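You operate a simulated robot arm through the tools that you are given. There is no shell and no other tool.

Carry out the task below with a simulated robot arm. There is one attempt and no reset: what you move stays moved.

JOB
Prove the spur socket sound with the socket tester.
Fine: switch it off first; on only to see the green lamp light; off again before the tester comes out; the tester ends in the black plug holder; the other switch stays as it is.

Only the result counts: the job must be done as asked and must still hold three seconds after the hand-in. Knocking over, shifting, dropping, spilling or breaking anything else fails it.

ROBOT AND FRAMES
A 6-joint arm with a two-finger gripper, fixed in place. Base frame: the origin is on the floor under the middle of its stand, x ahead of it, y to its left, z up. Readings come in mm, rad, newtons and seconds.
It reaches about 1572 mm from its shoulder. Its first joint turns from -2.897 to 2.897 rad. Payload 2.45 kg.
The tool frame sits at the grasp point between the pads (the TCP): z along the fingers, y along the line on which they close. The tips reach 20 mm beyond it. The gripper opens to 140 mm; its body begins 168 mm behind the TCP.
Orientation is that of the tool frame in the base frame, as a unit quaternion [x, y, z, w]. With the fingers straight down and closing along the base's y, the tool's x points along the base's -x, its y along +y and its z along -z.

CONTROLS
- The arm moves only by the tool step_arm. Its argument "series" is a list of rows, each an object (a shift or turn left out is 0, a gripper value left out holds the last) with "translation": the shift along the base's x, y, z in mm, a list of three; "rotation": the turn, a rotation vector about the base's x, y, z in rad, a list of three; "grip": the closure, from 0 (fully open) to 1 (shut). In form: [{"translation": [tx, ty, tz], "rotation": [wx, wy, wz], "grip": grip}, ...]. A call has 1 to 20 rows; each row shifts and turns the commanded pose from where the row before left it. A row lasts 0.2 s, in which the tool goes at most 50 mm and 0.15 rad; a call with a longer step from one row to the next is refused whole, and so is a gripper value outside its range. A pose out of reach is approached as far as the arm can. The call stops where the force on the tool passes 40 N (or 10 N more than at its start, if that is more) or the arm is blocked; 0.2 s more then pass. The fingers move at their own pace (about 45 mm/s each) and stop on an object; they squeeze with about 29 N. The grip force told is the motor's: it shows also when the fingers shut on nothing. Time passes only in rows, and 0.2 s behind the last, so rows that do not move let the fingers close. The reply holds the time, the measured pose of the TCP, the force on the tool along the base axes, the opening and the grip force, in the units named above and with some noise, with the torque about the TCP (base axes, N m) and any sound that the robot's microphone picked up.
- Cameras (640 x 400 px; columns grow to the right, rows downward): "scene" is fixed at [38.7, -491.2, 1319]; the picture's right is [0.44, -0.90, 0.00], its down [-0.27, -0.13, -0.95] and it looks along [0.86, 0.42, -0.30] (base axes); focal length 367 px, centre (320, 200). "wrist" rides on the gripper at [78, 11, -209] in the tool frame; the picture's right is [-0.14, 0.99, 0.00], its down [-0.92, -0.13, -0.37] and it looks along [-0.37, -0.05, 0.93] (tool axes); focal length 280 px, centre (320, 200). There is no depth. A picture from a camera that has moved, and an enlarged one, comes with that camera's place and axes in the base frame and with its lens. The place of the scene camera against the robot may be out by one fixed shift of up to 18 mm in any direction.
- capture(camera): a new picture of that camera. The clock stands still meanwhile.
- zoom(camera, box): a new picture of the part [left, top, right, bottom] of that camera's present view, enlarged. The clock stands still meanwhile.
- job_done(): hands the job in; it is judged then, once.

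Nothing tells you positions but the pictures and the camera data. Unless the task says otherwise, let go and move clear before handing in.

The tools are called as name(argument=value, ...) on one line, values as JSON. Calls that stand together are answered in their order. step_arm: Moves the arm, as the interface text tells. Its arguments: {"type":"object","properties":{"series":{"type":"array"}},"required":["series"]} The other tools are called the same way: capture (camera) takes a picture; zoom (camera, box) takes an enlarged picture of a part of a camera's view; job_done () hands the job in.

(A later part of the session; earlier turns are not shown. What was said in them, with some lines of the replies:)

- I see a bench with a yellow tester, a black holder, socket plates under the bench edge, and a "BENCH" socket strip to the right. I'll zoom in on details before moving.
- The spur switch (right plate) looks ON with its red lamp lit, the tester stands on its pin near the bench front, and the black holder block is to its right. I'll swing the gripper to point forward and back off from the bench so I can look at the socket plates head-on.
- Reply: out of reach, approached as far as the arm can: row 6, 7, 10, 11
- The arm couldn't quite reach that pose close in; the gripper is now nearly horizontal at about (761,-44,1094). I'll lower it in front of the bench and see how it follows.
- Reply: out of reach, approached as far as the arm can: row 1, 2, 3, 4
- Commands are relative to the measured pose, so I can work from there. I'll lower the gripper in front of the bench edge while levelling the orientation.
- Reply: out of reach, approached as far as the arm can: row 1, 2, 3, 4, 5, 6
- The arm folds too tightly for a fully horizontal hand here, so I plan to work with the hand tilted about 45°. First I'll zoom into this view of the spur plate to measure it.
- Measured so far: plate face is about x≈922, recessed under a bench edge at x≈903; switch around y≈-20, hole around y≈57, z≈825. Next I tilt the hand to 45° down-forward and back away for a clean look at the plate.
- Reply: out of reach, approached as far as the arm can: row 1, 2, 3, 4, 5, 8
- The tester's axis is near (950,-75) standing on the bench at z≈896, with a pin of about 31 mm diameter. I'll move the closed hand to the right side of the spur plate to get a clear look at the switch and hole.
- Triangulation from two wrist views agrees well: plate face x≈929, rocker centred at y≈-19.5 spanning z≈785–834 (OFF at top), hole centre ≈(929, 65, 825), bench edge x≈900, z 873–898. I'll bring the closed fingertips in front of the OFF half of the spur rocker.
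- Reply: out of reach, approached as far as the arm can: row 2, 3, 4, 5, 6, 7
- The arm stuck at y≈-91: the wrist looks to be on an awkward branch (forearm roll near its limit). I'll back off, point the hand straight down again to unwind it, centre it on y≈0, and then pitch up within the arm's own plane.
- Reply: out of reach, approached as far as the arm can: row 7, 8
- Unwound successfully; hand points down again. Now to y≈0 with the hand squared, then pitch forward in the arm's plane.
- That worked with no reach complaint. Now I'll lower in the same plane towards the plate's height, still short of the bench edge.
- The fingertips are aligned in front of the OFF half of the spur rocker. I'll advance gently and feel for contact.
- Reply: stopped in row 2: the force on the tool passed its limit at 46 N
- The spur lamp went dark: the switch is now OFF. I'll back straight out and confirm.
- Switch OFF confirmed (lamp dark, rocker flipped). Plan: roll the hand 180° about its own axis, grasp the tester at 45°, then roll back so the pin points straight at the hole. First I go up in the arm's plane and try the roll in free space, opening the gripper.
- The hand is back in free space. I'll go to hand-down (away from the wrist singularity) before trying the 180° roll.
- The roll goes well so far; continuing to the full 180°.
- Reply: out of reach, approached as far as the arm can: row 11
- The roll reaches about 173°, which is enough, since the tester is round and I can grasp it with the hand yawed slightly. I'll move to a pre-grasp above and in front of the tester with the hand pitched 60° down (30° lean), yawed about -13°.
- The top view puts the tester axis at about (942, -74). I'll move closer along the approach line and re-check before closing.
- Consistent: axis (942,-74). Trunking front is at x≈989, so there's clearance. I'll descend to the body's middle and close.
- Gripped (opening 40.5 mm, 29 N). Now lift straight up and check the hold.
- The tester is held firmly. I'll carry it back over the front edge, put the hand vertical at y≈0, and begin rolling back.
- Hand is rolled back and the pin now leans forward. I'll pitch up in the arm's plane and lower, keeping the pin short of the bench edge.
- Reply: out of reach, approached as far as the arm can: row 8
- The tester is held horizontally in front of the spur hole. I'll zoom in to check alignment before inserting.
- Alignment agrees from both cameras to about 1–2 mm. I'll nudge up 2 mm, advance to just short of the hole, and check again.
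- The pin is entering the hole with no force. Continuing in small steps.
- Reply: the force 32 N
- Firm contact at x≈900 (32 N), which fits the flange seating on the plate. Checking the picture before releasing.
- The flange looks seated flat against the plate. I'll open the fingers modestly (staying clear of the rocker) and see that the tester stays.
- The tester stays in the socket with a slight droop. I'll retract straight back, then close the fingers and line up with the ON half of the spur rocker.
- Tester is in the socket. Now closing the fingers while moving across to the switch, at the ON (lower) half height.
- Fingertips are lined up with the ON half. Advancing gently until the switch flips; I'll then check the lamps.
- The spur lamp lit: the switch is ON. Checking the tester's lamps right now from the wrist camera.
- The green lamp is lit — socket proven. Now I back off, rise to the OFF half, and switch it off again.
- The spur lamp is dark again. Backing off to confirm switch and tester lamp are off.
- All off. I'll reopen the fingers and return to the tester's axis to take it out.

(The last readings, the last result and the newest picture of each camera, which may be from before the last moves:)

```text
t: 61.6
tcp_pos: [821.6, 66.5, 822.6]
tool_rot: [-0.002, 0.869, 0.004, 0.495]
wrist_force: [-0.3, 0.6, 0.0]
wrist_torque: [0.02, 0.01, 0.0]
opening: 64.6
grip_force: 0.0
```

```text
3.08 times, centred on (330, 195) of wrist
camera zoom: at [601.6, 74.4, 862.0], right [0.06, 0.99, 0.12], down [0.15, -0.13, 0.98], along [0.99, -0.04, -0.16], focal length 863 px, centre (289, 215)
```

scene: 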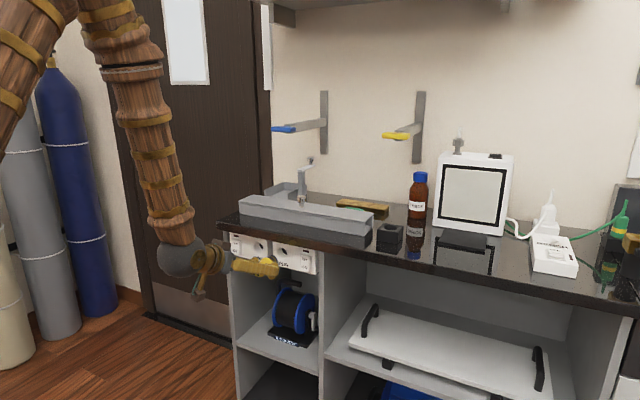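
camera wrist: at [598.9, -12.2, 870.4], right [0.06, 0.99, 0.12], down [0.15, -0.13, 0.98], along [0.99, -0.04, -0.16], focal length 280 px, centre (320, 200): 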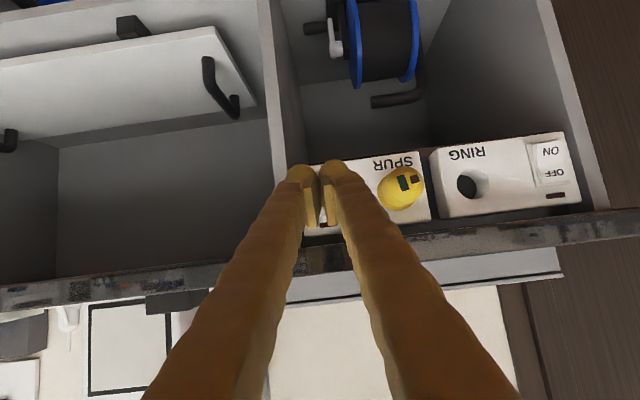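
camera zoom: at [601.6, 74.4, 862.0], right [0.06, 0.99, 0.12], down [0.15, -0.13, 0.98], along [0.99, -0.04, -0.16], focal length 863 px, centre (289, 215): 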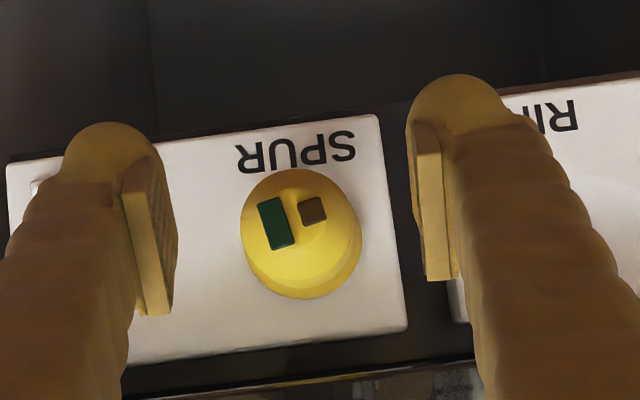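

step_arm(series=[{"translation": [14, -1.1, 0.4], "grip": 0.54}, {"translation": [14, -1.1, 0.3], "grip": 0.54}, {"translation": [14, 0, 0], "grip": 0.54}])

zoom(camera="wrist", box=[230, 130, 430, 260])

```text
t: 62.4
tcp_pos: [861.6, 63.0, 822.2]
tool_rot: [-0.002, 0.869, 0.004, 0.495]
wrist_force: [-1.0, 0.1, -0.1]
wrist_torque: [0.03, -0.02, -0.04]
opening: 64.6
grip_force: 0.1
```

```text
3.08 times, centred on (330, 195) of wrist
camera zoom: at [642.3, 71.8, 861.9], right [0.06, 0.99, 0.12], down [0.15, -0.13, 0.98], along [0.99, -0.04, -0.16], focal length 863 px, centre (289, 215)
```

zoom: 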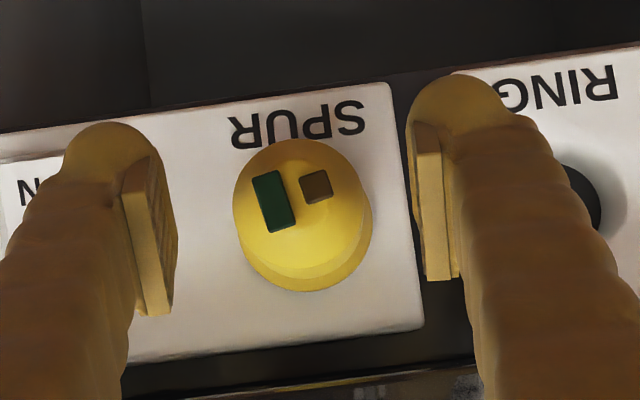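

step_arm(series=[{"translation": [14, 0.5, 0.3], "grip": 0.54}, {"translation": [14, 0.5, 0.3], "grip": 0.54}, {"translation": [10, 0, 0], "grip": 0.54}])

zoom(camera="wrist", box=[230, 130, 430, 260])

zoom(camera="scene", box=[240, 225, 340, 295])

```text
t: 63.2
tcp_pos: [899.3, 64.2, 820.8]
tool_rot: [-0.003, 0.868, 0.005, 0.496]
wrist_force: [-0.7, 0.5, -0.1]
wrist_torque: [0.0, -0.02, 0.01]
opening: 64.0
grip_force: 0.1
```

```text
3.08 times, centred on (330, 195) of wrist
camera zoom: at [680.2, 73.0, 861.4], right [0.06, 0.99, 0.12], down [0.15, -0.13, 0.98], along [0.99, -0.04, -0.16], focal length 863 px, centre (289, 215)
```

zoom: 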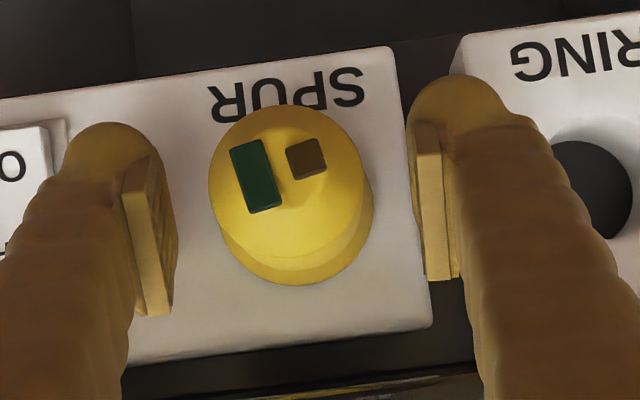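

```text
5.71 times, centred on (290, 260) of scene
camera zoom: at [38.7, -491.2, 1319.0], right [0.44, -0.9, 0.0], down [-0.27, -0.13, -0.95], along [0.86, 0.42, -0.3], focal length 2099 px, centre (491, -143)
```

zoom: 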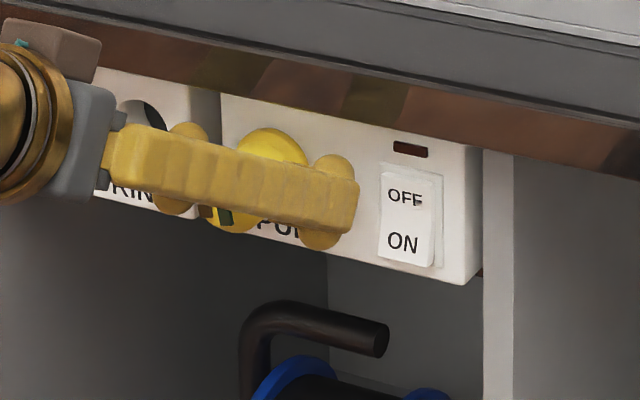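

The view matches the earlier grasp almost exactly, so I close on the tester.

step_arm(series=[{"grip": 0.9}, {"grip": 0.9}, {"grip": 0.9}, {"grip": 0.9}, {"grip": 0.9}])

zoom(camera="wrist", box=[230, 130, 430, 260])

```text
t: 64.4
tcp_pos: [900.0, 64.1, 821.2]
tool_rot: [-0.003, 0.869, 0.004, 0.495]
wrist_force: [-0.5, -0.6, -0.4]
wrist_torque: [0.0, 0.0, -0.02]
opening: 40.2
grip_force: 28.9
```

```text
3.08 times, centred on (330, 195) of wrist
camera zoom: at [680.1, 73.0, 861.5], right [0.06, 0.99, 0.12], down [0.15, -0.13, 0.98], along [0.99, -0.04, -0.16], focal length 863 px, centre (289, 215)
```

zoom: 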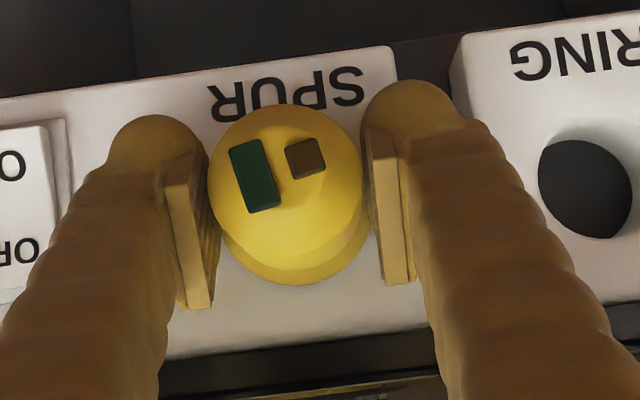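

Gripped with the same relative pose as before. Pulling straight out.

step_arm(series=[{"translation": [-3, 0, 1.5], "grip": 0.9}, {"translation": [-8, 0, 0.5], "grip": 0.9}, {"translation": [-10, 0, 0], "grip": 0.9}, {"translation": [-12, 0, 0], "grip": 0.9}, {"translation": [-12, 0, 0], "grip": 0.9}, {"translation": [-15, 0, 0], "grip": 0.9}, {"translation": [-20, 0, 0], "grip": 0.9}])

zoom(camera="wrist", box=[230, 130, 430, 260])

capture(camera="scene")

```text
t: 66.0
tcp_pos: [820.2, 64.0, 825.9]
tool_rot: [-0.002, 0.869, 0.003, 0.496]
wrist_force: [0.1, -0.5, -0.6]
wrist_torque: [-0.02, 0.01, -0.01]
opening: 40.3
grip_force: 29.0
```

```text
3.08 times, centred on (330, 195) of wrist
camera zoom: at [600.5, 72.4, 865.1], right [0.06, 0.99, 0.12], down [0.15, -0.13, 0.98], along [0.99, -0.04, -0.16], focal length 863 px, centre (289, 215)
```

zoom: 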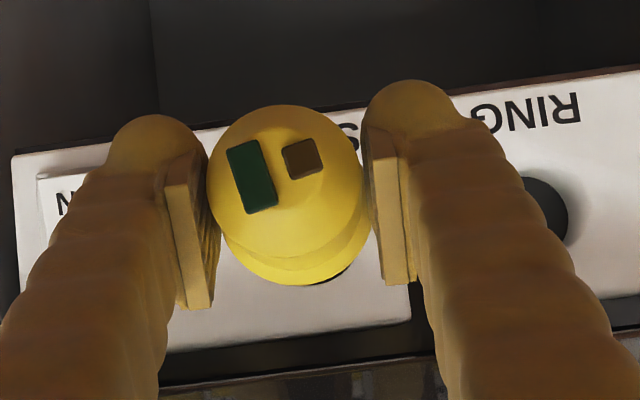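

```text
taken
```

scene: 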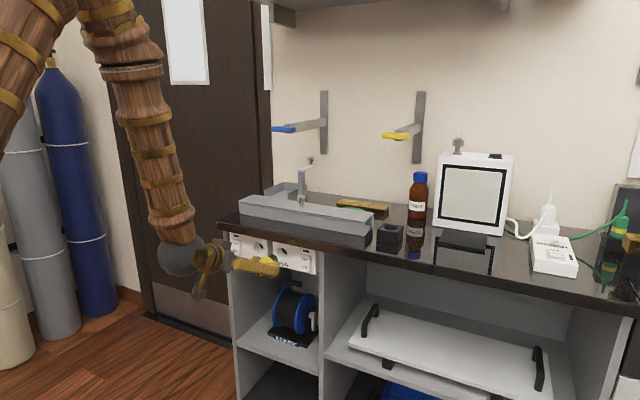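

The tester is out and the switch is off. Now I retrace the path up: to the arm's mid-plane, up, and back to hand-down.

step_arm(series=[{"translation": [-1, -13, 5.5], "grip": 0.9}, {"translation": [-1, -13, 5.5], "grip": 0.9}, {"translation": [-1, -13, 5.5], "grip": 0.9}, {"translation": [-1, -13, 5.5], "grip": 0.9}, {"translation": [-1, -13, 5.5], "grip": 0.9}, {"translation": [-1, 0, 25], "rotation": [0, 0.03, 0], "grip": 0.9}, {"translation": [-1, 0, 25], "rotation": [0, 0.03, 0], "grip": 0.9}, {"translation": [-1, 0, 25], "rotation": [0, 0.03, 0], "grip": 0.9}, {"translation": [-1, 0, 25], "rotation": [0, 0.03, 0], "grip": 0.9}])

step_arm(series=[{"translation": [0, 0, 25], "rotation": [0, 0.0425, 0], "grip": 0.9}, {"translation": [0, 0, 25], "rotation": [0, 0.0425, 0], "grip": 0.9}, {"translation": [0, 0, 25], "rotation": [0, 0.0425, 0], "grip": 0.9}, {"translation": [2, 0, 10], "rotation": [0, 0.0982, 0], "grip": 0.9}, {"translation": [2, 0, 10], "rotation": [0, 0.0982, 0], "grip": 0.9}, {"translation": [2, 0, 10], "rotation": [0, 0.0982, 0], "grip": 0.9}, {"translation": [2, 0, 10], "rotation": [0, 0.0982, 0], "grip": 0.9}, {"translation": [2, 0, 10], "rotation": [0, 0.0982, 0], "grip": 0.9}, {"translation": [2, 0, 10], "rotation": [0, 0.0982, 0], "grip": 0.9}, {"translation": [2, 0, 10], "rotation": [0, 0.0982, 0], "grip": 0.9}, {"translation": [2, 0, 10], "rotation": [0, 0.0982, 0], "grip": 0.9}])

capture(camera="scene")

```text
t: 68.0
tcp_pos: [810.8, -1.3, 950.4]
tool_rot: [-0.002, 0.897, 0.003, 0.442]
wrist_force: [-0.5, 0.7, -1.9]
wrist_torque: [0.01, 0.05, -0.03]
opening: 40.4
grip_force: 29.2
```

```text
t: 70.4
tcp_pos: [827.7, -1.9, 1105.4]
tool_rot: [0.0, 1.0, 0.004, 0.001]
wrist_force: [-0.4, 0.4, -0.5]
wrist_torque: [-0.01, -0.02, 0.02]
opening: 40.2
grip_force: 29.5
```

```text
taken
```

scene: 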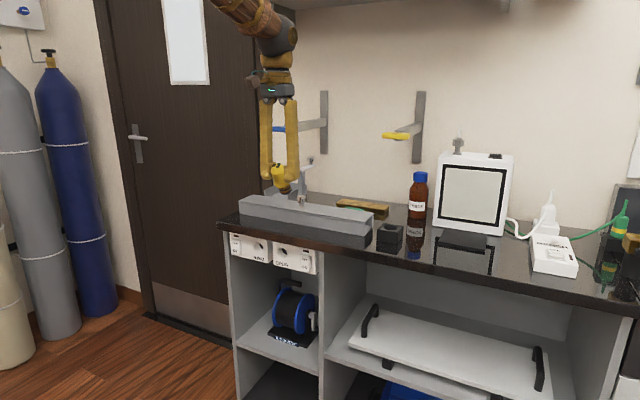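

Hand is down at y≈0. Rolling +167° so the pin will be vertical once I lean the hand 30°.

step_arm(series=[{"rotation": [0, 0, 0.1457], "grip": 0.9}, {"rotation": [0, 0, 0.1457], "grip": 0.9}, {"rotation": [0, 0, 0.1457], "grip": 0.9}, {"rotation": [0, 0, 0.1457], "grip": 0.9}, {"rotation": [0, 0, 0.1457], "grip": 0.9}, {"rotation": [0, 0, 0.1457], "grip": 0.9}, {"rotation": [0, 0, 0.1457], "grip": 0.9}, {"rotation": [0, 0, 0.1457], "grip": 0.9}, {"rotation": [0, 0, 0.1457], "grip": 0.9}, {"rotation": [0, 0, 0.1457], "grip": 0.9}, {"rotation": [0, 0, 0.1457], "grip": 0.9}, {"rotation": [0, 0, 0.1457], "grip": 0.9}, {"rotation": [0, 0, 0.1457], "grip": 0.9}, {"rotation": [0, 0, 0.1457], "grip": 0.9}, {"rotation": [0, 0, 0.1457], "grip": 0.9}, {"rotation": [0, 0, 0.1457], "grip": 0.9}, {"rotation": [0, 0, 0.1457], "grip": 0.9}, {"rotation": [0, 0, 0.1457], "grip": 0.9}, {"rotation": [0, 0, 0.1457], "grip": 0.9}, {"rotation": [0, 0, 0.1457], "grip": 0.9}])

```text
t: 74.6
tcp_pos: [826.9, -1.8, 1106.7]
tool_rot: [0.994, -0.113, -0.002, 0.004]
wrist_force: [-0.1, 0.4, -1.1]
wrist_torque: [-0.01, -0.01, 0.03]
opening: 40.1
grip_force: 29.0
```

step_arm(series=[{"translation": [14, -20, 0], "rotation": [0, 0, -0.0333], "grip": 0.9}, {"translation": [14, -20, 0], "rotation": [0, 0, -0.0333], "grip": 0.9}, {"translation": [14, -20, 0], "rotation": [0, 0, -0.0333], "grip": 0.9}, {"translation": [14, -20, 0], "rotation": [0, 0, -0.0333], "grip": 0.9}, {"translation": [14, -20, 0], "rotation": [0, 0, -0.0333], "grip": 0.9}, {"translation": [14, -20, 0], "rotation": [0, 0, -0.0333], "grip": 0.9}, {"translation": [14, -20, -6], "rotation": [-0.055, -0.1207, 0], "grip": 0.9}, {"translation": [14, -20, -6], "rotation": [-0.055, -0.1207, 0], "grip": 0.9}, {"translation": [14, -20, -6], "rotation": [-0.055, -0.1207, 0], "grip": 0.9}, {"translation": [14, -20, -6], "rotation": [-0.055, -0.1207, 0], "grip": 0.9}])

capture(camera="wrist")

capture(camera="scene")

```text
t: 76.8
tcp_pos: [971.9, -201.8, 1082.3]
tool_rot: [0.943, -0.205, 0.254, 0.059]
wrist_force: [0.4, 0.1, -1.8]
wrist_torque: [0.0, 0.0, -0.03]
opening: 40.2
grip_force: 28.8
```

```text
taken
camera wrist: at [932.9, -194.8, 1303.9], right [-0.52, -0.85, -0.06], down [-0.84, 0.52, -0.15], along [0.16, -0.03, -0.99], focal length 280 px, centre (320, 200)
```

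wrist: 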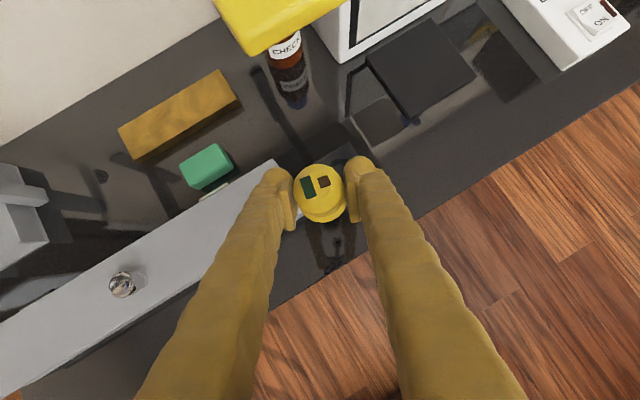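

```text
taken
```

scene: 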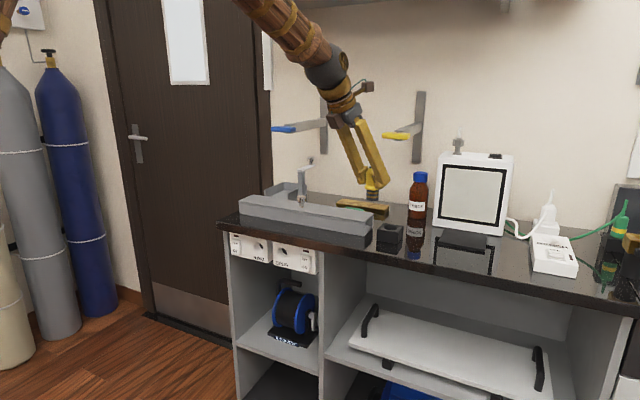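

The tester now hangs pin-down near the holder, but a yellow lever on a wall bracket hangs above that area, so I need to check clearances before moving in.

zoom(camera="scene", box=[290, 60, 450, 260])

zoom(camera="wrist", box=[200, 0, 440, 240])

```text
2.00 times, centred on (370, 160) of scene
camera zoom: at [38.7, -491.2, 1319.0], right [0.44, -0.9, 0.0], down [-0.27, -0.13, -0.95], along [0.86, 0.42, -0.3], focal length 735 px, centre (220, 280)
```

zoom: 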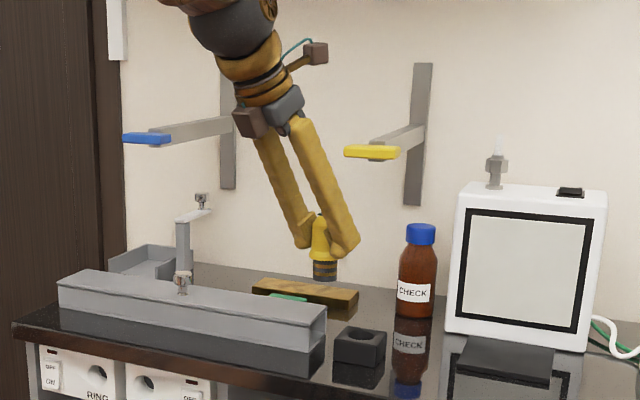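

```text
1.67 times, centred on (320, 120) of wrist
camera zoom: at [932.9, -194.8, 1303.9], right [-0.52, -0.85, -0.06], down [-0.84, 0.52, -0.15], along [0.16, -0.03, -0.99], focal length 467 px, centre (320, 333)
```

zoom: 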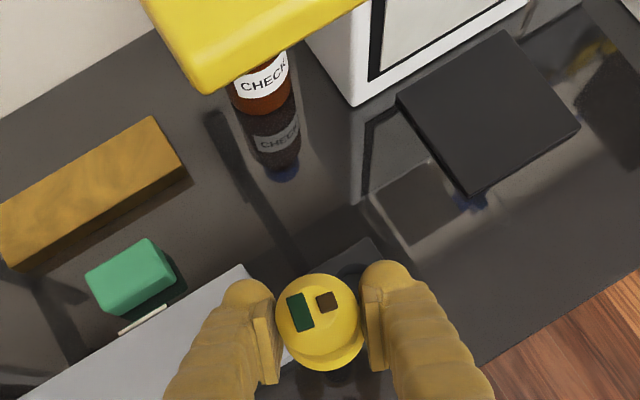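

Measured: holder block centre ≈(1008,-250) with top at z≈930; the yellow pad's front edge is at x≈1022, z≈1190, leaving ~35 mm to my camera housing. I'll move over the holder at a safe height and check.

step_arm(series=[{"translation": [11.7, -15.9, -15], "grip": 0.9}, {"translation": [11.7, -15.9, -15], "grip": 0.9}, {"translation": [11.7, -16, -15], "grip": 0.9}])

zoom(camera="scene", box=[310, 70, 450, 260])

capture(camera="wrist")

```text
t: 77.6
tcp_pos: [1003.4, -250.4, 1037.8]
tool_rot: [0.944, -0.206, 0.253, 0.06]
wrist_force: [-1.0, 0.6, -1.8]
wrist_torque: [-0.01, 0.04, -0.01]
opening: 40.2
grip_force: 28.9
```

```text
2.11 times, centred on (380, 165) of scene
camera zoom: at [38.7, -491.2, 1319.0], right [0.44, -0.9, 0.0], down [-0.27, -0.13, -0.95], along [0.86, 0.42, -0.3], focal length 773 px, centre (194, 274)
```

zoom: 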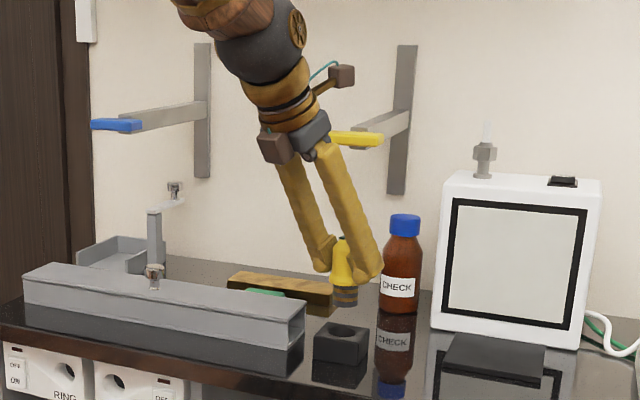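

```text
taken
camera wrist: at [964.8, -243.2, 1258.3], right [-0.52, -0.85, -0.06], down [-0.84, 0.52, -0.15], along [0.16, -0.03, -0.99], focal length 280 px, centre (320, 200)
```

wrist: 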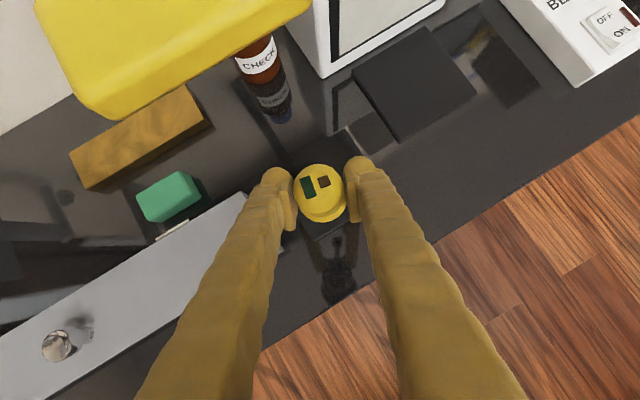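

zoom(camera="wrist", box=[250, 110, 410, 260])

zoom(camera="scene", box=[360, 170, 430, 260])

```text
2.67 times, centred on (330, 185) of wrist
camera zoom: at [964.8, -243.2, 1258.3], right [-0.52, -0.85, -0.06], down [-0.84, 0.52, -0.15], along [0.16, -0.03, -0.99], focal length 748 px, centre (293, 240)
```

zoom: 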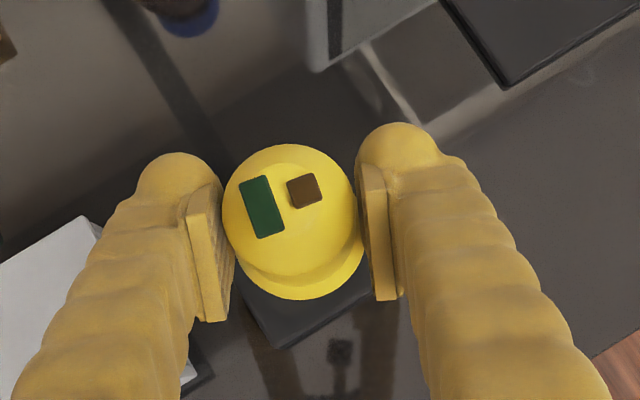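

```text
4.44 times, centred on (395, 215) of scene
camera zoom: at [38.7, -491.2, 1319.0], right [0.44, -0.9, 0.0], down [-0.27, -0.13, -0.95], along [0.86, 0.42, -0.3], focal length 1632 px, centre (-13, 133)
```

zoom: 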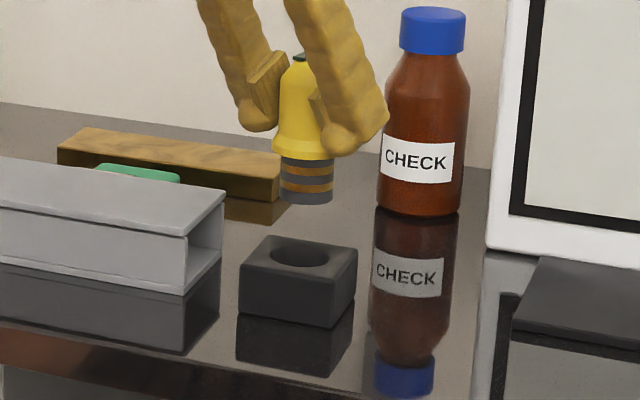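

zoom(camera="wrist", box=[290, 190, 370, 250])

zoom(camera="scene", box=[370, 195, 420, 245])

```text
6.67 times, centred on (330, 220) of wrist
camera zoom: at [964.8, -243.2, 1258.3], right [-0.52, -0.85, -0.06], down [-0.84, 0.52, -0.15], along [0.16, -0.03, -0.99], focal length 1869 px, centre (253, 67)
```

zoom: 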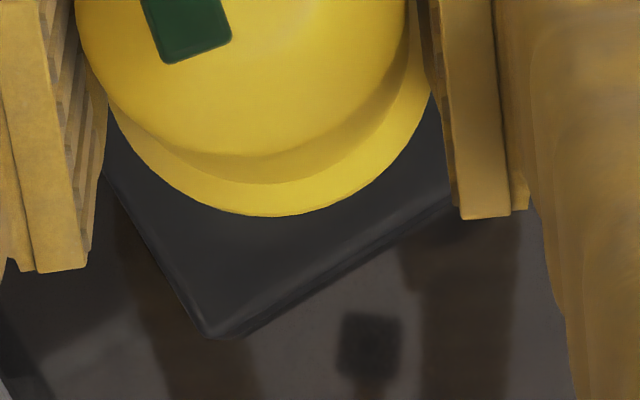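

```text
8.00 times, centred on (395, 220) of scene
camera zoom: at [38.7, -491.2, 1319.0], right [0.44, -0.9, 0.0], down [-0.27, -0.13, -0.95], along [0.86, 0.42, -0.3], focal length 2938 px, centre (-280, 40)
```

zoom: 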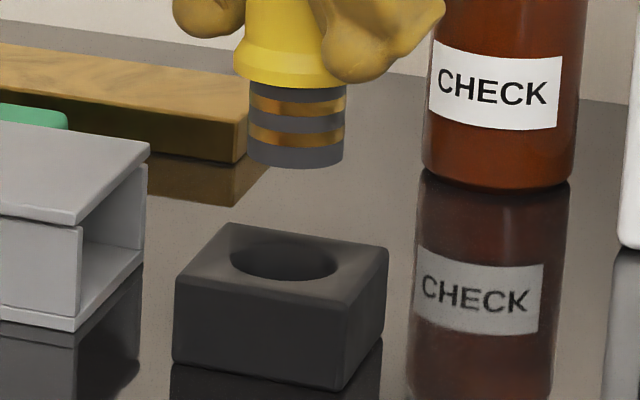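

Comparing both views, the tester axis must shift about +5 mm in x and +3 mm in y to sit over the holder hole. I'll do that while descending part way.

step_arm(series=[{"translation": [3, 2, -8], "grip": 0.9}, {"translation": [2, 1.1, -8], "grip": 0.9}, {"translation": [0, 0, -8], "grip": 0.9}])

zoom(camera="wrist", box=[290, 190, 370, 250])

zoom(camera="scene", box=[370, 195, 420, 245])

zoom(camera="scene", box=[310, 70, 450, 260])

```text
t: 78.4
tcp_pos: [1008.9, -248.3, 1012.9]
tool_rot: [0.943, -0.206, 0.253, 0.059]
wrist_force: [0.4, 0.1, -1.7]
wrist_torque: [-0.01, -0.06, 0.0]
opening: 40.1
grip_force: 28.8
```

```text
6.67 times, centred on (330, 220) of wrist
camera zoom: at [971.1, -239.8, 1234.0], right [-0.52, -0.85, -0.06], down [-0.84, 0.52, -0.15], along [0.16, -0.03, -0.99], focal length 1869 px, centre (253, 67)
```

zoom: 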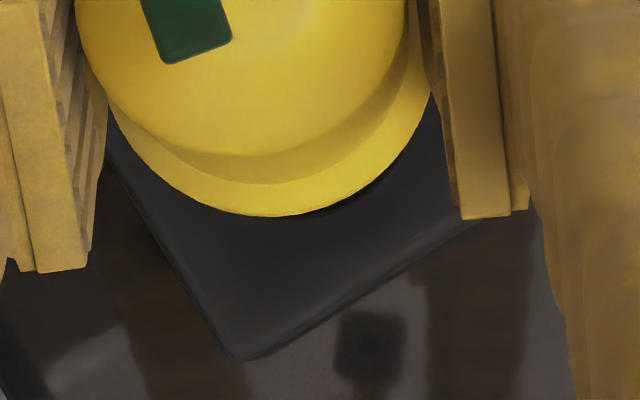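

```text
8.00 times, centred on (395, 220) of scene
camera zoom: at [38.7, -491.2, 1319.0], right [0.44, -0.9, 0.0], down [-0.27, -0.13, -0.95], along [0.86, 0.42, -0.3], focal length 2938 px, centre (-280, 40)
```

zoom: 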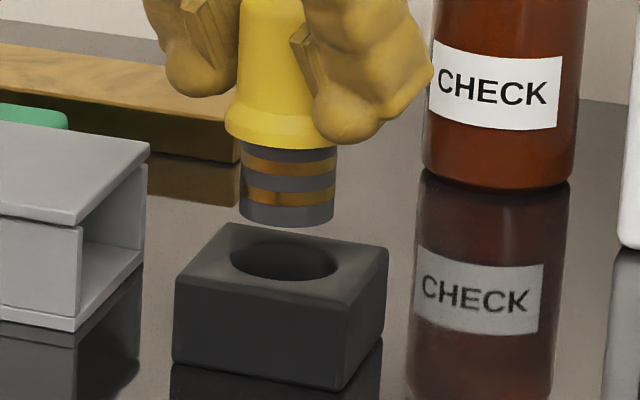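

```text
2.11 times, centred on (380, 165) of scene
camera zoom: at [38.7, -491.2, 1319.0], right [0.44, -0.9, 0.0], down [-0.27, -0.13, -0.95], along [0.86, 0.42, -0.3], focal length 773 px, centre (194, 274)
```

zoom: 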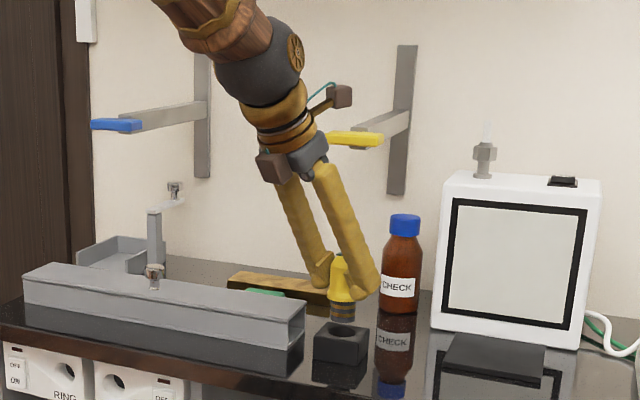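

Close now: the residual offset is about 1–1.5 mm. I'll correct slightly and descend until the pin tip is just above the hole.

step_arm(series=[{"translation": [-1, 0, -6], "grip": 0.9}, {"translation": [0, 0, -6], "grip": 0.9}])

zoom(camera="scene", box=[375, 205, 415, 240])

zoom(camera="wrist", box=[290, 190, 370, 250])

```text
t: 79.0
tcp_pos: [1009.6, -246.2, 1001.6]
tool_rot: [0.943, -0.206, 0.254, 0.061]
wrist_force: [0.7, -0.4, -0.8]
wrist_torque: [0.0, 0.01, 0.01]
opening: 40.0
grip_force: 29.0
```

```text
11.43 times, centred on (395, 222) of scene
camera zoom: at [38.7, -491.2, 1319.0], right [0.44, -0.9, 0.0], down [-0.27, -0.13, -0.95], along [0.86, 0.42, -0.3], focal length 4198 px, centre (-537, -57)
```

zoom: 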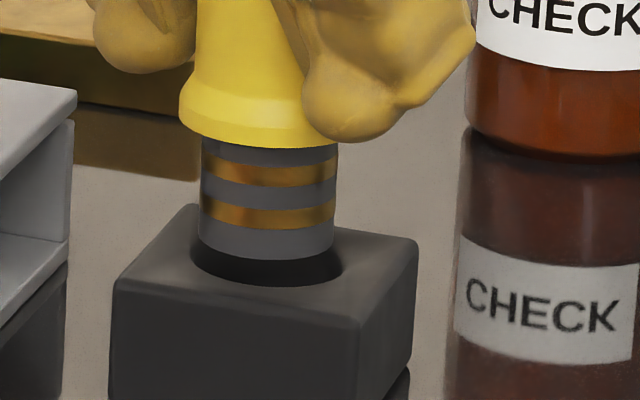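

```text
6.67 times, centred on (330, 220) of wrist
camera zoom: at [970.3, -239.2, 1221.6], right [-0.52, -0.85, -0.06], down [-0.84, 0.52, -0.15], along [0.16, -0.03, -0.99], focal length 1869 px, centre (253, 67)
```

zoom: 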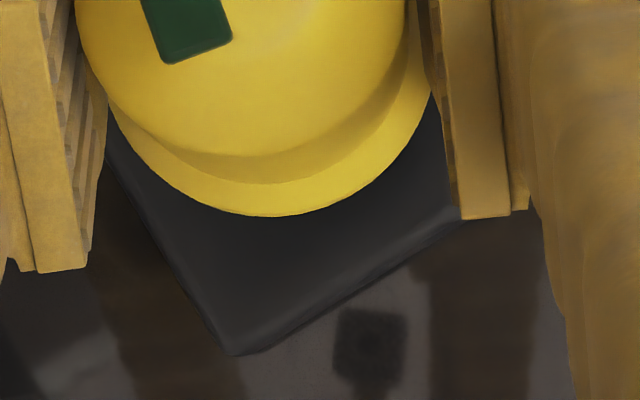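

The pin is visibly centred over the hole, about 6 mm above it. Descending in small steps, watching force.

step_arm(series=[{"translation": [-0.5, -0.5, -3], "grip": 0.9}, {"translation": [0, 0, -3], "grip": 0.9}, {"translation": [0, 0, -3], "grip": 0.9}])

zoom(camera="scene", box=[375, 205, 415, 240])

```text
t: 79.8
tcp_pos: [1007.8, -247.4, 992.0]
tool_rot: [0.943, -0.206, 0.254, 0.06]
wrist_force: [-0.4, 1.1, 0.0]
wrist_torque: [0.0, 0.01, -0.02]
opening: 39.9
grip_force: 28.9
```

```text
11.43 times, centred on (395, 222) of scene
camera zoom: at [38.7, -491.2, 1319.0], right [0.44, -0.9, 0.0], down [-0.27, -0.13, -0.95], along [0.86, 0.42, -0.3], focal length 4198 px, centre (-537, -57)
```

zoom: 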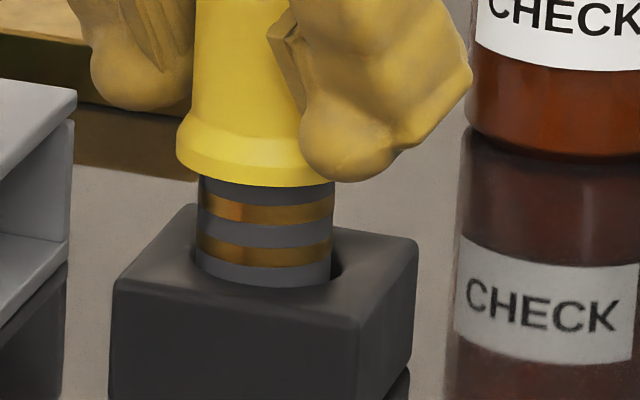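

step_arm(series=[{"translation": [0.5, -0.5, -3], "grip": 0.9}, {"translation": [0, 0, -3], "grip": 0.9}, {"translation": [0, 0, -3], "grip": 0.9}])

zoom(camera="scene", box=[375, 205, 415, 240])

```text
t: 80.6
tcp_pos: [1007.5, -246.7, 983.5]
tool_rot: [0.944, -0.205, 0.253, 0.058]
wrist_force: [-0.4, 0.9, -0.7]
wrist_torque: [0.0, -0.02, 0.01]
opening: 39.9
grip_force: 28.8
```

```text
11.43 times, centred on (395, 222) of scene
camera zoom: at [38.7, -491.2, 1319.0], right [0.44, -0.9, 0.0], down [-0.27, -0.13, -0.95], along [0.86, 0.42, -0.3], focal length 4198 px, centre (-537, -57)
```

zoom: 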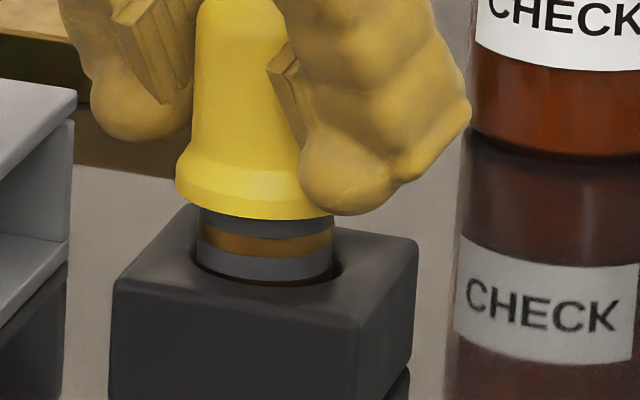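

The pin is inside the holder hole with no force. Continuing down, also watching the clearance to the yellow pad.

step_arm(series=[{"translation": [0, 0, -3], "grip": 0.9}, {"translation": [0, 0, -3], "grip": 0.9}, {"translation": [0, 0, -3], "grip": 0.9}])

capture(camera="wrist")

zoom(camera="scene", box=[330, 80, 430, 240])

```text
t: 81.4
tcp_pos: [1007.2, -247.0, 971.9]
tool_rot: [0.943, -0.205, 0.254, 0.059]
wrist_force: [-0.5, 1.0, -0.9]
wrist_torque: [0.02, -0.01, 0.03]
opening: 40.1
grip_force: 29.0
```

```text
taken
camera wrist: at [969.4, -239.7, 1194.4], right [-0.52, -0.85, -0.06], down [-0.84, 0.52, -0.15], along [0.16, -0.02, -0.99], focal length 280 px, centre (320, 200)
```

wrist: 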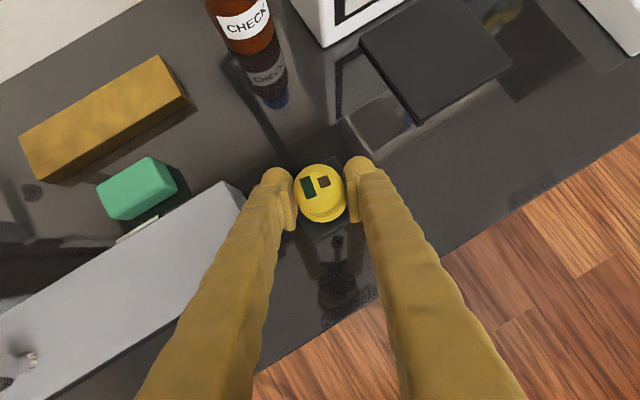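

```text
2.50 times, centred on (380, 160) of scene
camera zoom: at [38.7, -491.2, 1319.0], right [0.44, -0.9, 0.0], down [-0.27, -0.13, -0.95], along [0.86, 0.42, -0.3], focal length 918 px, centre (170, 300)
```

zoom: 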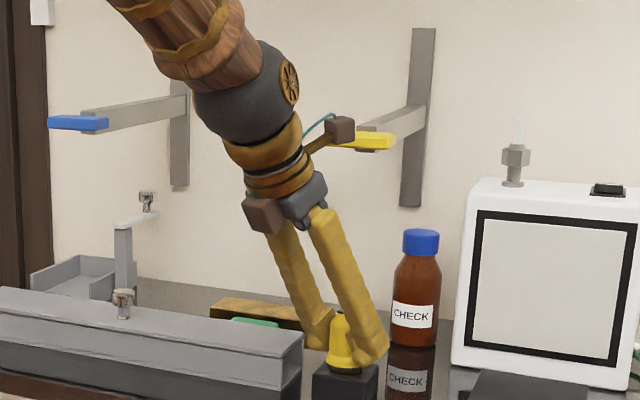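

step_arm(series=[{"translation": [0, 0, -2.5], "grip": 0.9}, {"translation": [0, 0, -2.5], "grip": 0.9}])

zoom(camera="scene", box=[375, 205, 415, 240])

```text
t: 82.0
tcp_pos: [1006.4, -246.7, 969.2]
tool_rot: [0.943, -0.206, 0.253, 0.06]
wrist_force: [-0.1, 0.5, -0.5]
wrist_torque: [-0.02, 0.0, 0.02]
opening: 40.1
grip_force: 29.2
```

```text
11.43 times, centred on (395, 222) of scene
camera zoom: at [38.7, -491.2, 1319.0], right [0.44, -0.9, 0.0], down [-0.27, -0.13, -0.95], along [0.86, 0.42, -0.3], focal length 4198 px, centre (-537, -57)
```

zoom: 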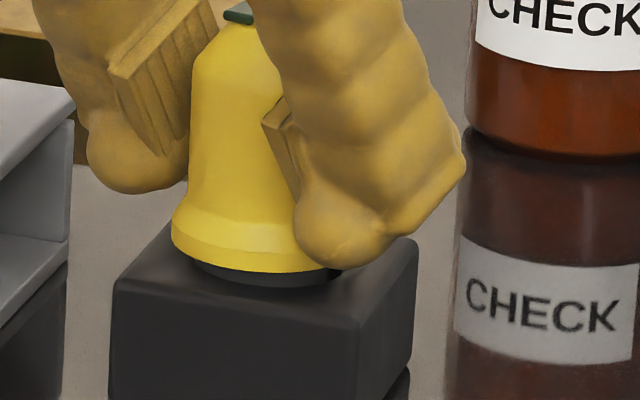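

step_arm(series=[{"translation": [0.3, 0, -2], "grip": 0.9}, {"translation": [0, 0, -1.5], "grip": 0.9}])

zoom(camera="scene", box=[375, 205, 415, 240])

```text
t: 82.6
tcp_pos: [1007.4, -245.5, 965.8]
tool_rot: [0.943, -0.205, 0.253, 0.059]
wrist_force: [-1.5, -1.1, 4.8]
wrist_torque: [-0.01, 0.08, 0.02]
opening: 39.9
grip_force: 28.8
```

```text
11.43 times, centred on (395, 222) of scene
camera zoom: at [38.7, -491.2, 1319.0], right [0.44, -0.9, 0.0], down [-0.27, -0.13, -0.95], along [0.86, 0.42, -0.3], focal length 4198 px, centre (-537, -57)
```

zoom: 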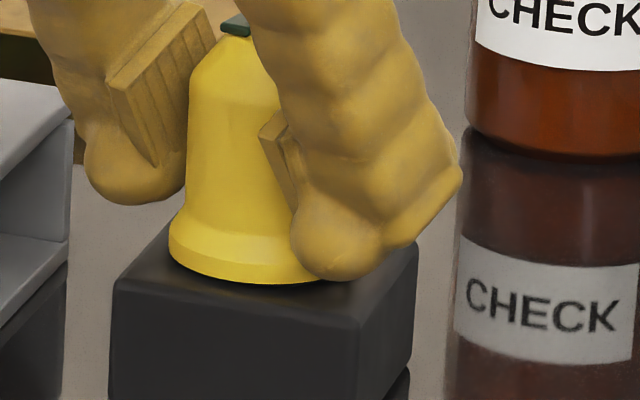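

The flange has just touched down on the holder (about 5 N). Releasing with a modest opening.

step_arm(series=[{"grip": 0.68}, {"grip": 0.6}, {"grip": 0.57}, {"grip": 0.57}])

zoom(camera="scene", box=[365, 195, 425, 245])

zoom(camera="wrist", box=[230, 110, 410, 260])

```text
t: 83.6
tcp_pos: [1006.1, -246.1, 966.2]
tool_rot: [0.943, -0.206, 0.254, 0.06]
wrist_force: [0.4, 0.9, 0.2]
wrist_torque: [-0.01, -0.01, -0.01]
opening: 60.4
grip_force: 0.0
```

```text
8.00 times, centred on (395, 220) of scene
camera zoom: at [38.7, -491.2, 1319.0], right [0.44, -0.9, 0.0], down [-0.27, -0.13, -0.95], along [0.86, 0.42, -0.3], focal length 2938 px, centre (-280, 40)
```

zoom: 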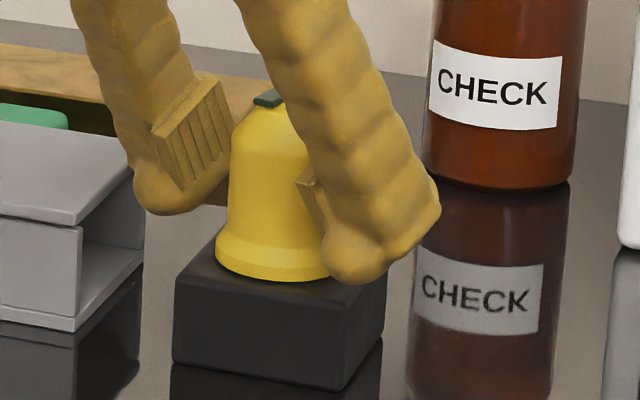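

```text
2.67 times, centred on (320, 185) of wrist
camera zoom: at [969.2, -238.7, 1186.3], right [-0.52, -0.85, -0.06], down [-0.84, 0.52, -0.15], along [0.16, -0.03, -0.99], focal length 748 px, centre (320, 240)
```

zoom: 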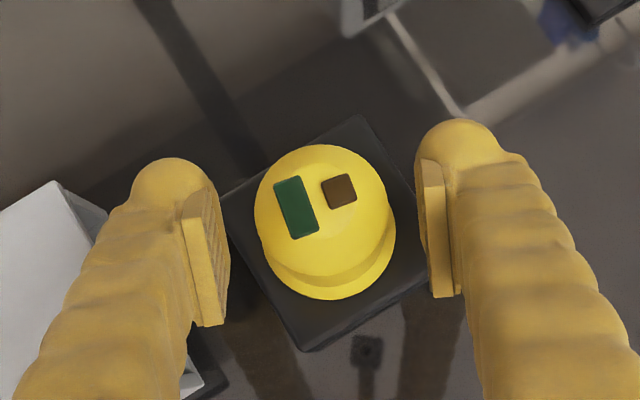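

The tester is seated upright in the black holder and free of the pads. Retracting up and back along the finger direction, away from the yellow pad.

step_arm(series=[{"translation": [-6.8, 3.2, 13], "grip": 0.57}, {"translation": [-6.8, 3.2, 13], "grip": 0.57}, {"translation": [-6.8, 3.2, 13], "grip": 0.57}, {"translation": [-6.8, 3.2, 13], "grip": 0.57}, {"translation": [-6.8, 3.2, 13], "grip": 0.57}, {"translation": [-6.8, 3.2, 13], "grip": 0.57}, {"translation": [-6.8, 3.2, 13], "grip": 0.57}, {"translation": [-6.8, 3.2, 13], "grip": 0.57}])

capture(camera="scene")

capture(camera="wrist")

zoom(camera="scene", box=[365, 195, 425, 245])

zoom(camera="scene", box=[220, 215, 340, 295])

```text
t: 85.4
tcp_pos: [952.9, -220.0, 1068.9]
tool_rot: [0.943, -0.205, 0.253, 0.059]
wrist_force: [-0.1, -0.4, -0.1]
wrist_torque: [0.0, 0.01, -0.05]
opening: 60.6
grip_force: 0.0
```

```text
taken
```

scene: 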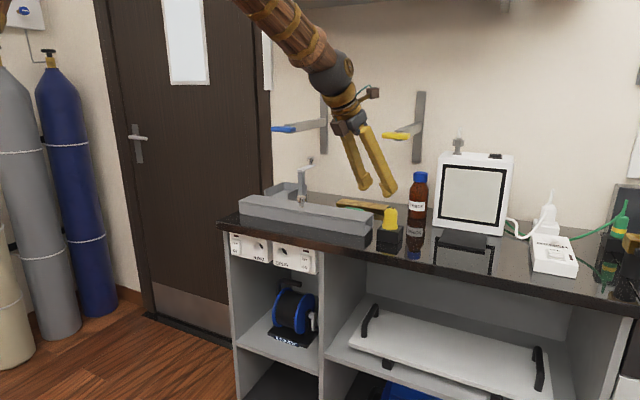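

```text
taken
camera wrist: at [915.4, -213.7, 1290.1], right [-0.52, -0.85, -0.06], down [-0.84, 0.53, -0.15], along [0.16, -0.02, -0.99], focal length 280 px, centre (320, 200)
```

wrist: 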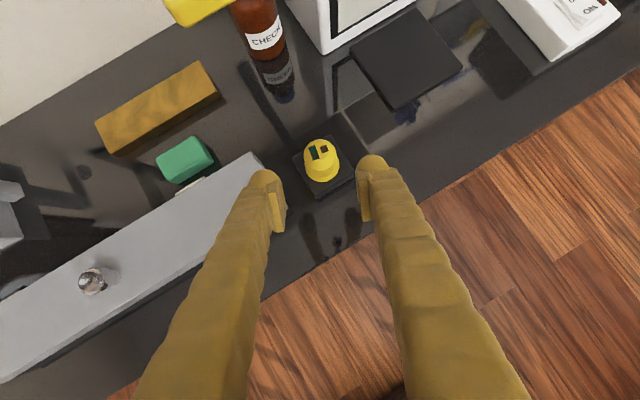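

```text
8.00 times, centred on (395, 220) of scene
camera zoom: at [38.7, -491.2, 1319.0], right [0.44, -0.9, 0.0], down [-0.27, -0.13, -0.95], along [0.86, 0.42, -0.3], focal length 2938 px, centre (-280, 40)
```

zoom: 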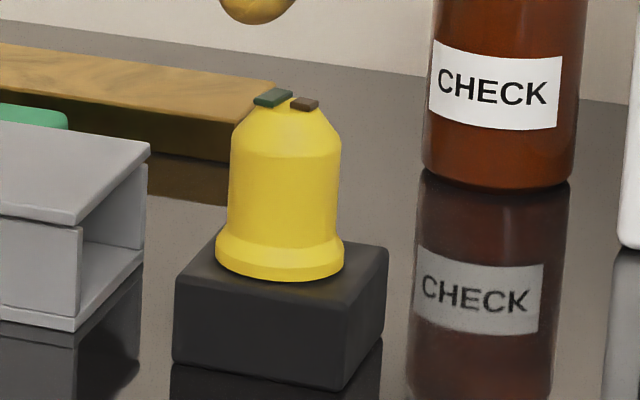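

```text
5.00 times, centred on (280, 255) of scene
camera zoom: at [38.7, -491.2, 1319.0], right [0.44, -0.9, 0.0], down [-0.27, -0.13, -0.95], along [0.86, 0.42, -0.3], focal length 1837 px, centre (520, -75)
```

zoom: 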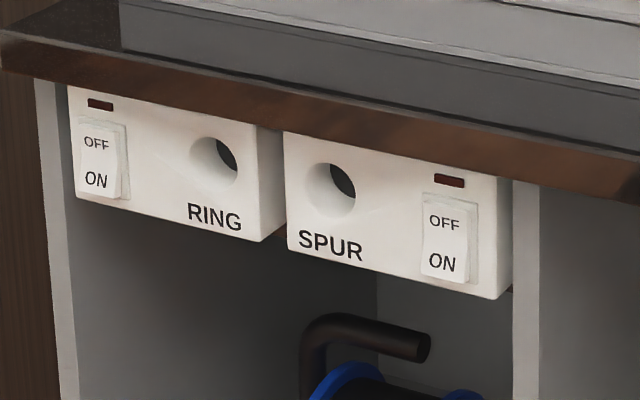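

Everything is as asked: the tester sits in the black holder, SPUR is off, and RING and BENCH are untouched. I'll move a bit further clear, then hand in.

step_arm(series=[{"translation": [-20, 10, 15]}, {"translation": [-20, 10, 15]}, {"translation": [-20, 10, 15]}, {}, {}])

zoom(camera="scene", box=[220, 150, 460, 300])

```text
t: 86.6
tcp_pos: [894.7, -189.1, 1113.6]
tool_rot: [0.943, -0.205, 0.254, 0.06]
wrist_force: [0.3, 0.5, 0.2]
wrist_torque: [0.0, 0.03, -0.01]
opening: 60.1
grip_force: 0.0
```

```text
2.67 times, centred on (340, 225) of scene
camera zoom: at [38.7, -491.2, 1319.0], right [0.44, -0.9, 0.0], down [-0.27, -0.13, -0.95], along [0.86, 0.42, -0.3], focal length 980 px, centre (267, 133)
```

zoom: 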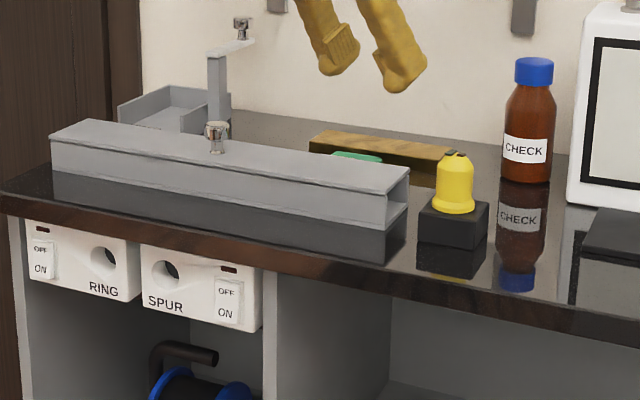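

The tester is standing in the black holder, both socket switches show OFF, and the arm is clear of everything. Handing the job in.

job_done()

```text
The job is handed in.
```

The spur socket is proven sound: with the tester plugged in and the spur switch on, its green lamp lit.

- **Switching:** I switched the spur off before plugging in. I put it on only to see the green lamp, then switched it off again before pulling the tester out.
- **Tester:** It now stands seated in the black plug holder.
- **Other switches:** The ring switch stayed off throughout, and I did not touch the bench switch.

In the last pictures nothing else had been moved or knocked over, and the arm was clear before I handed in.
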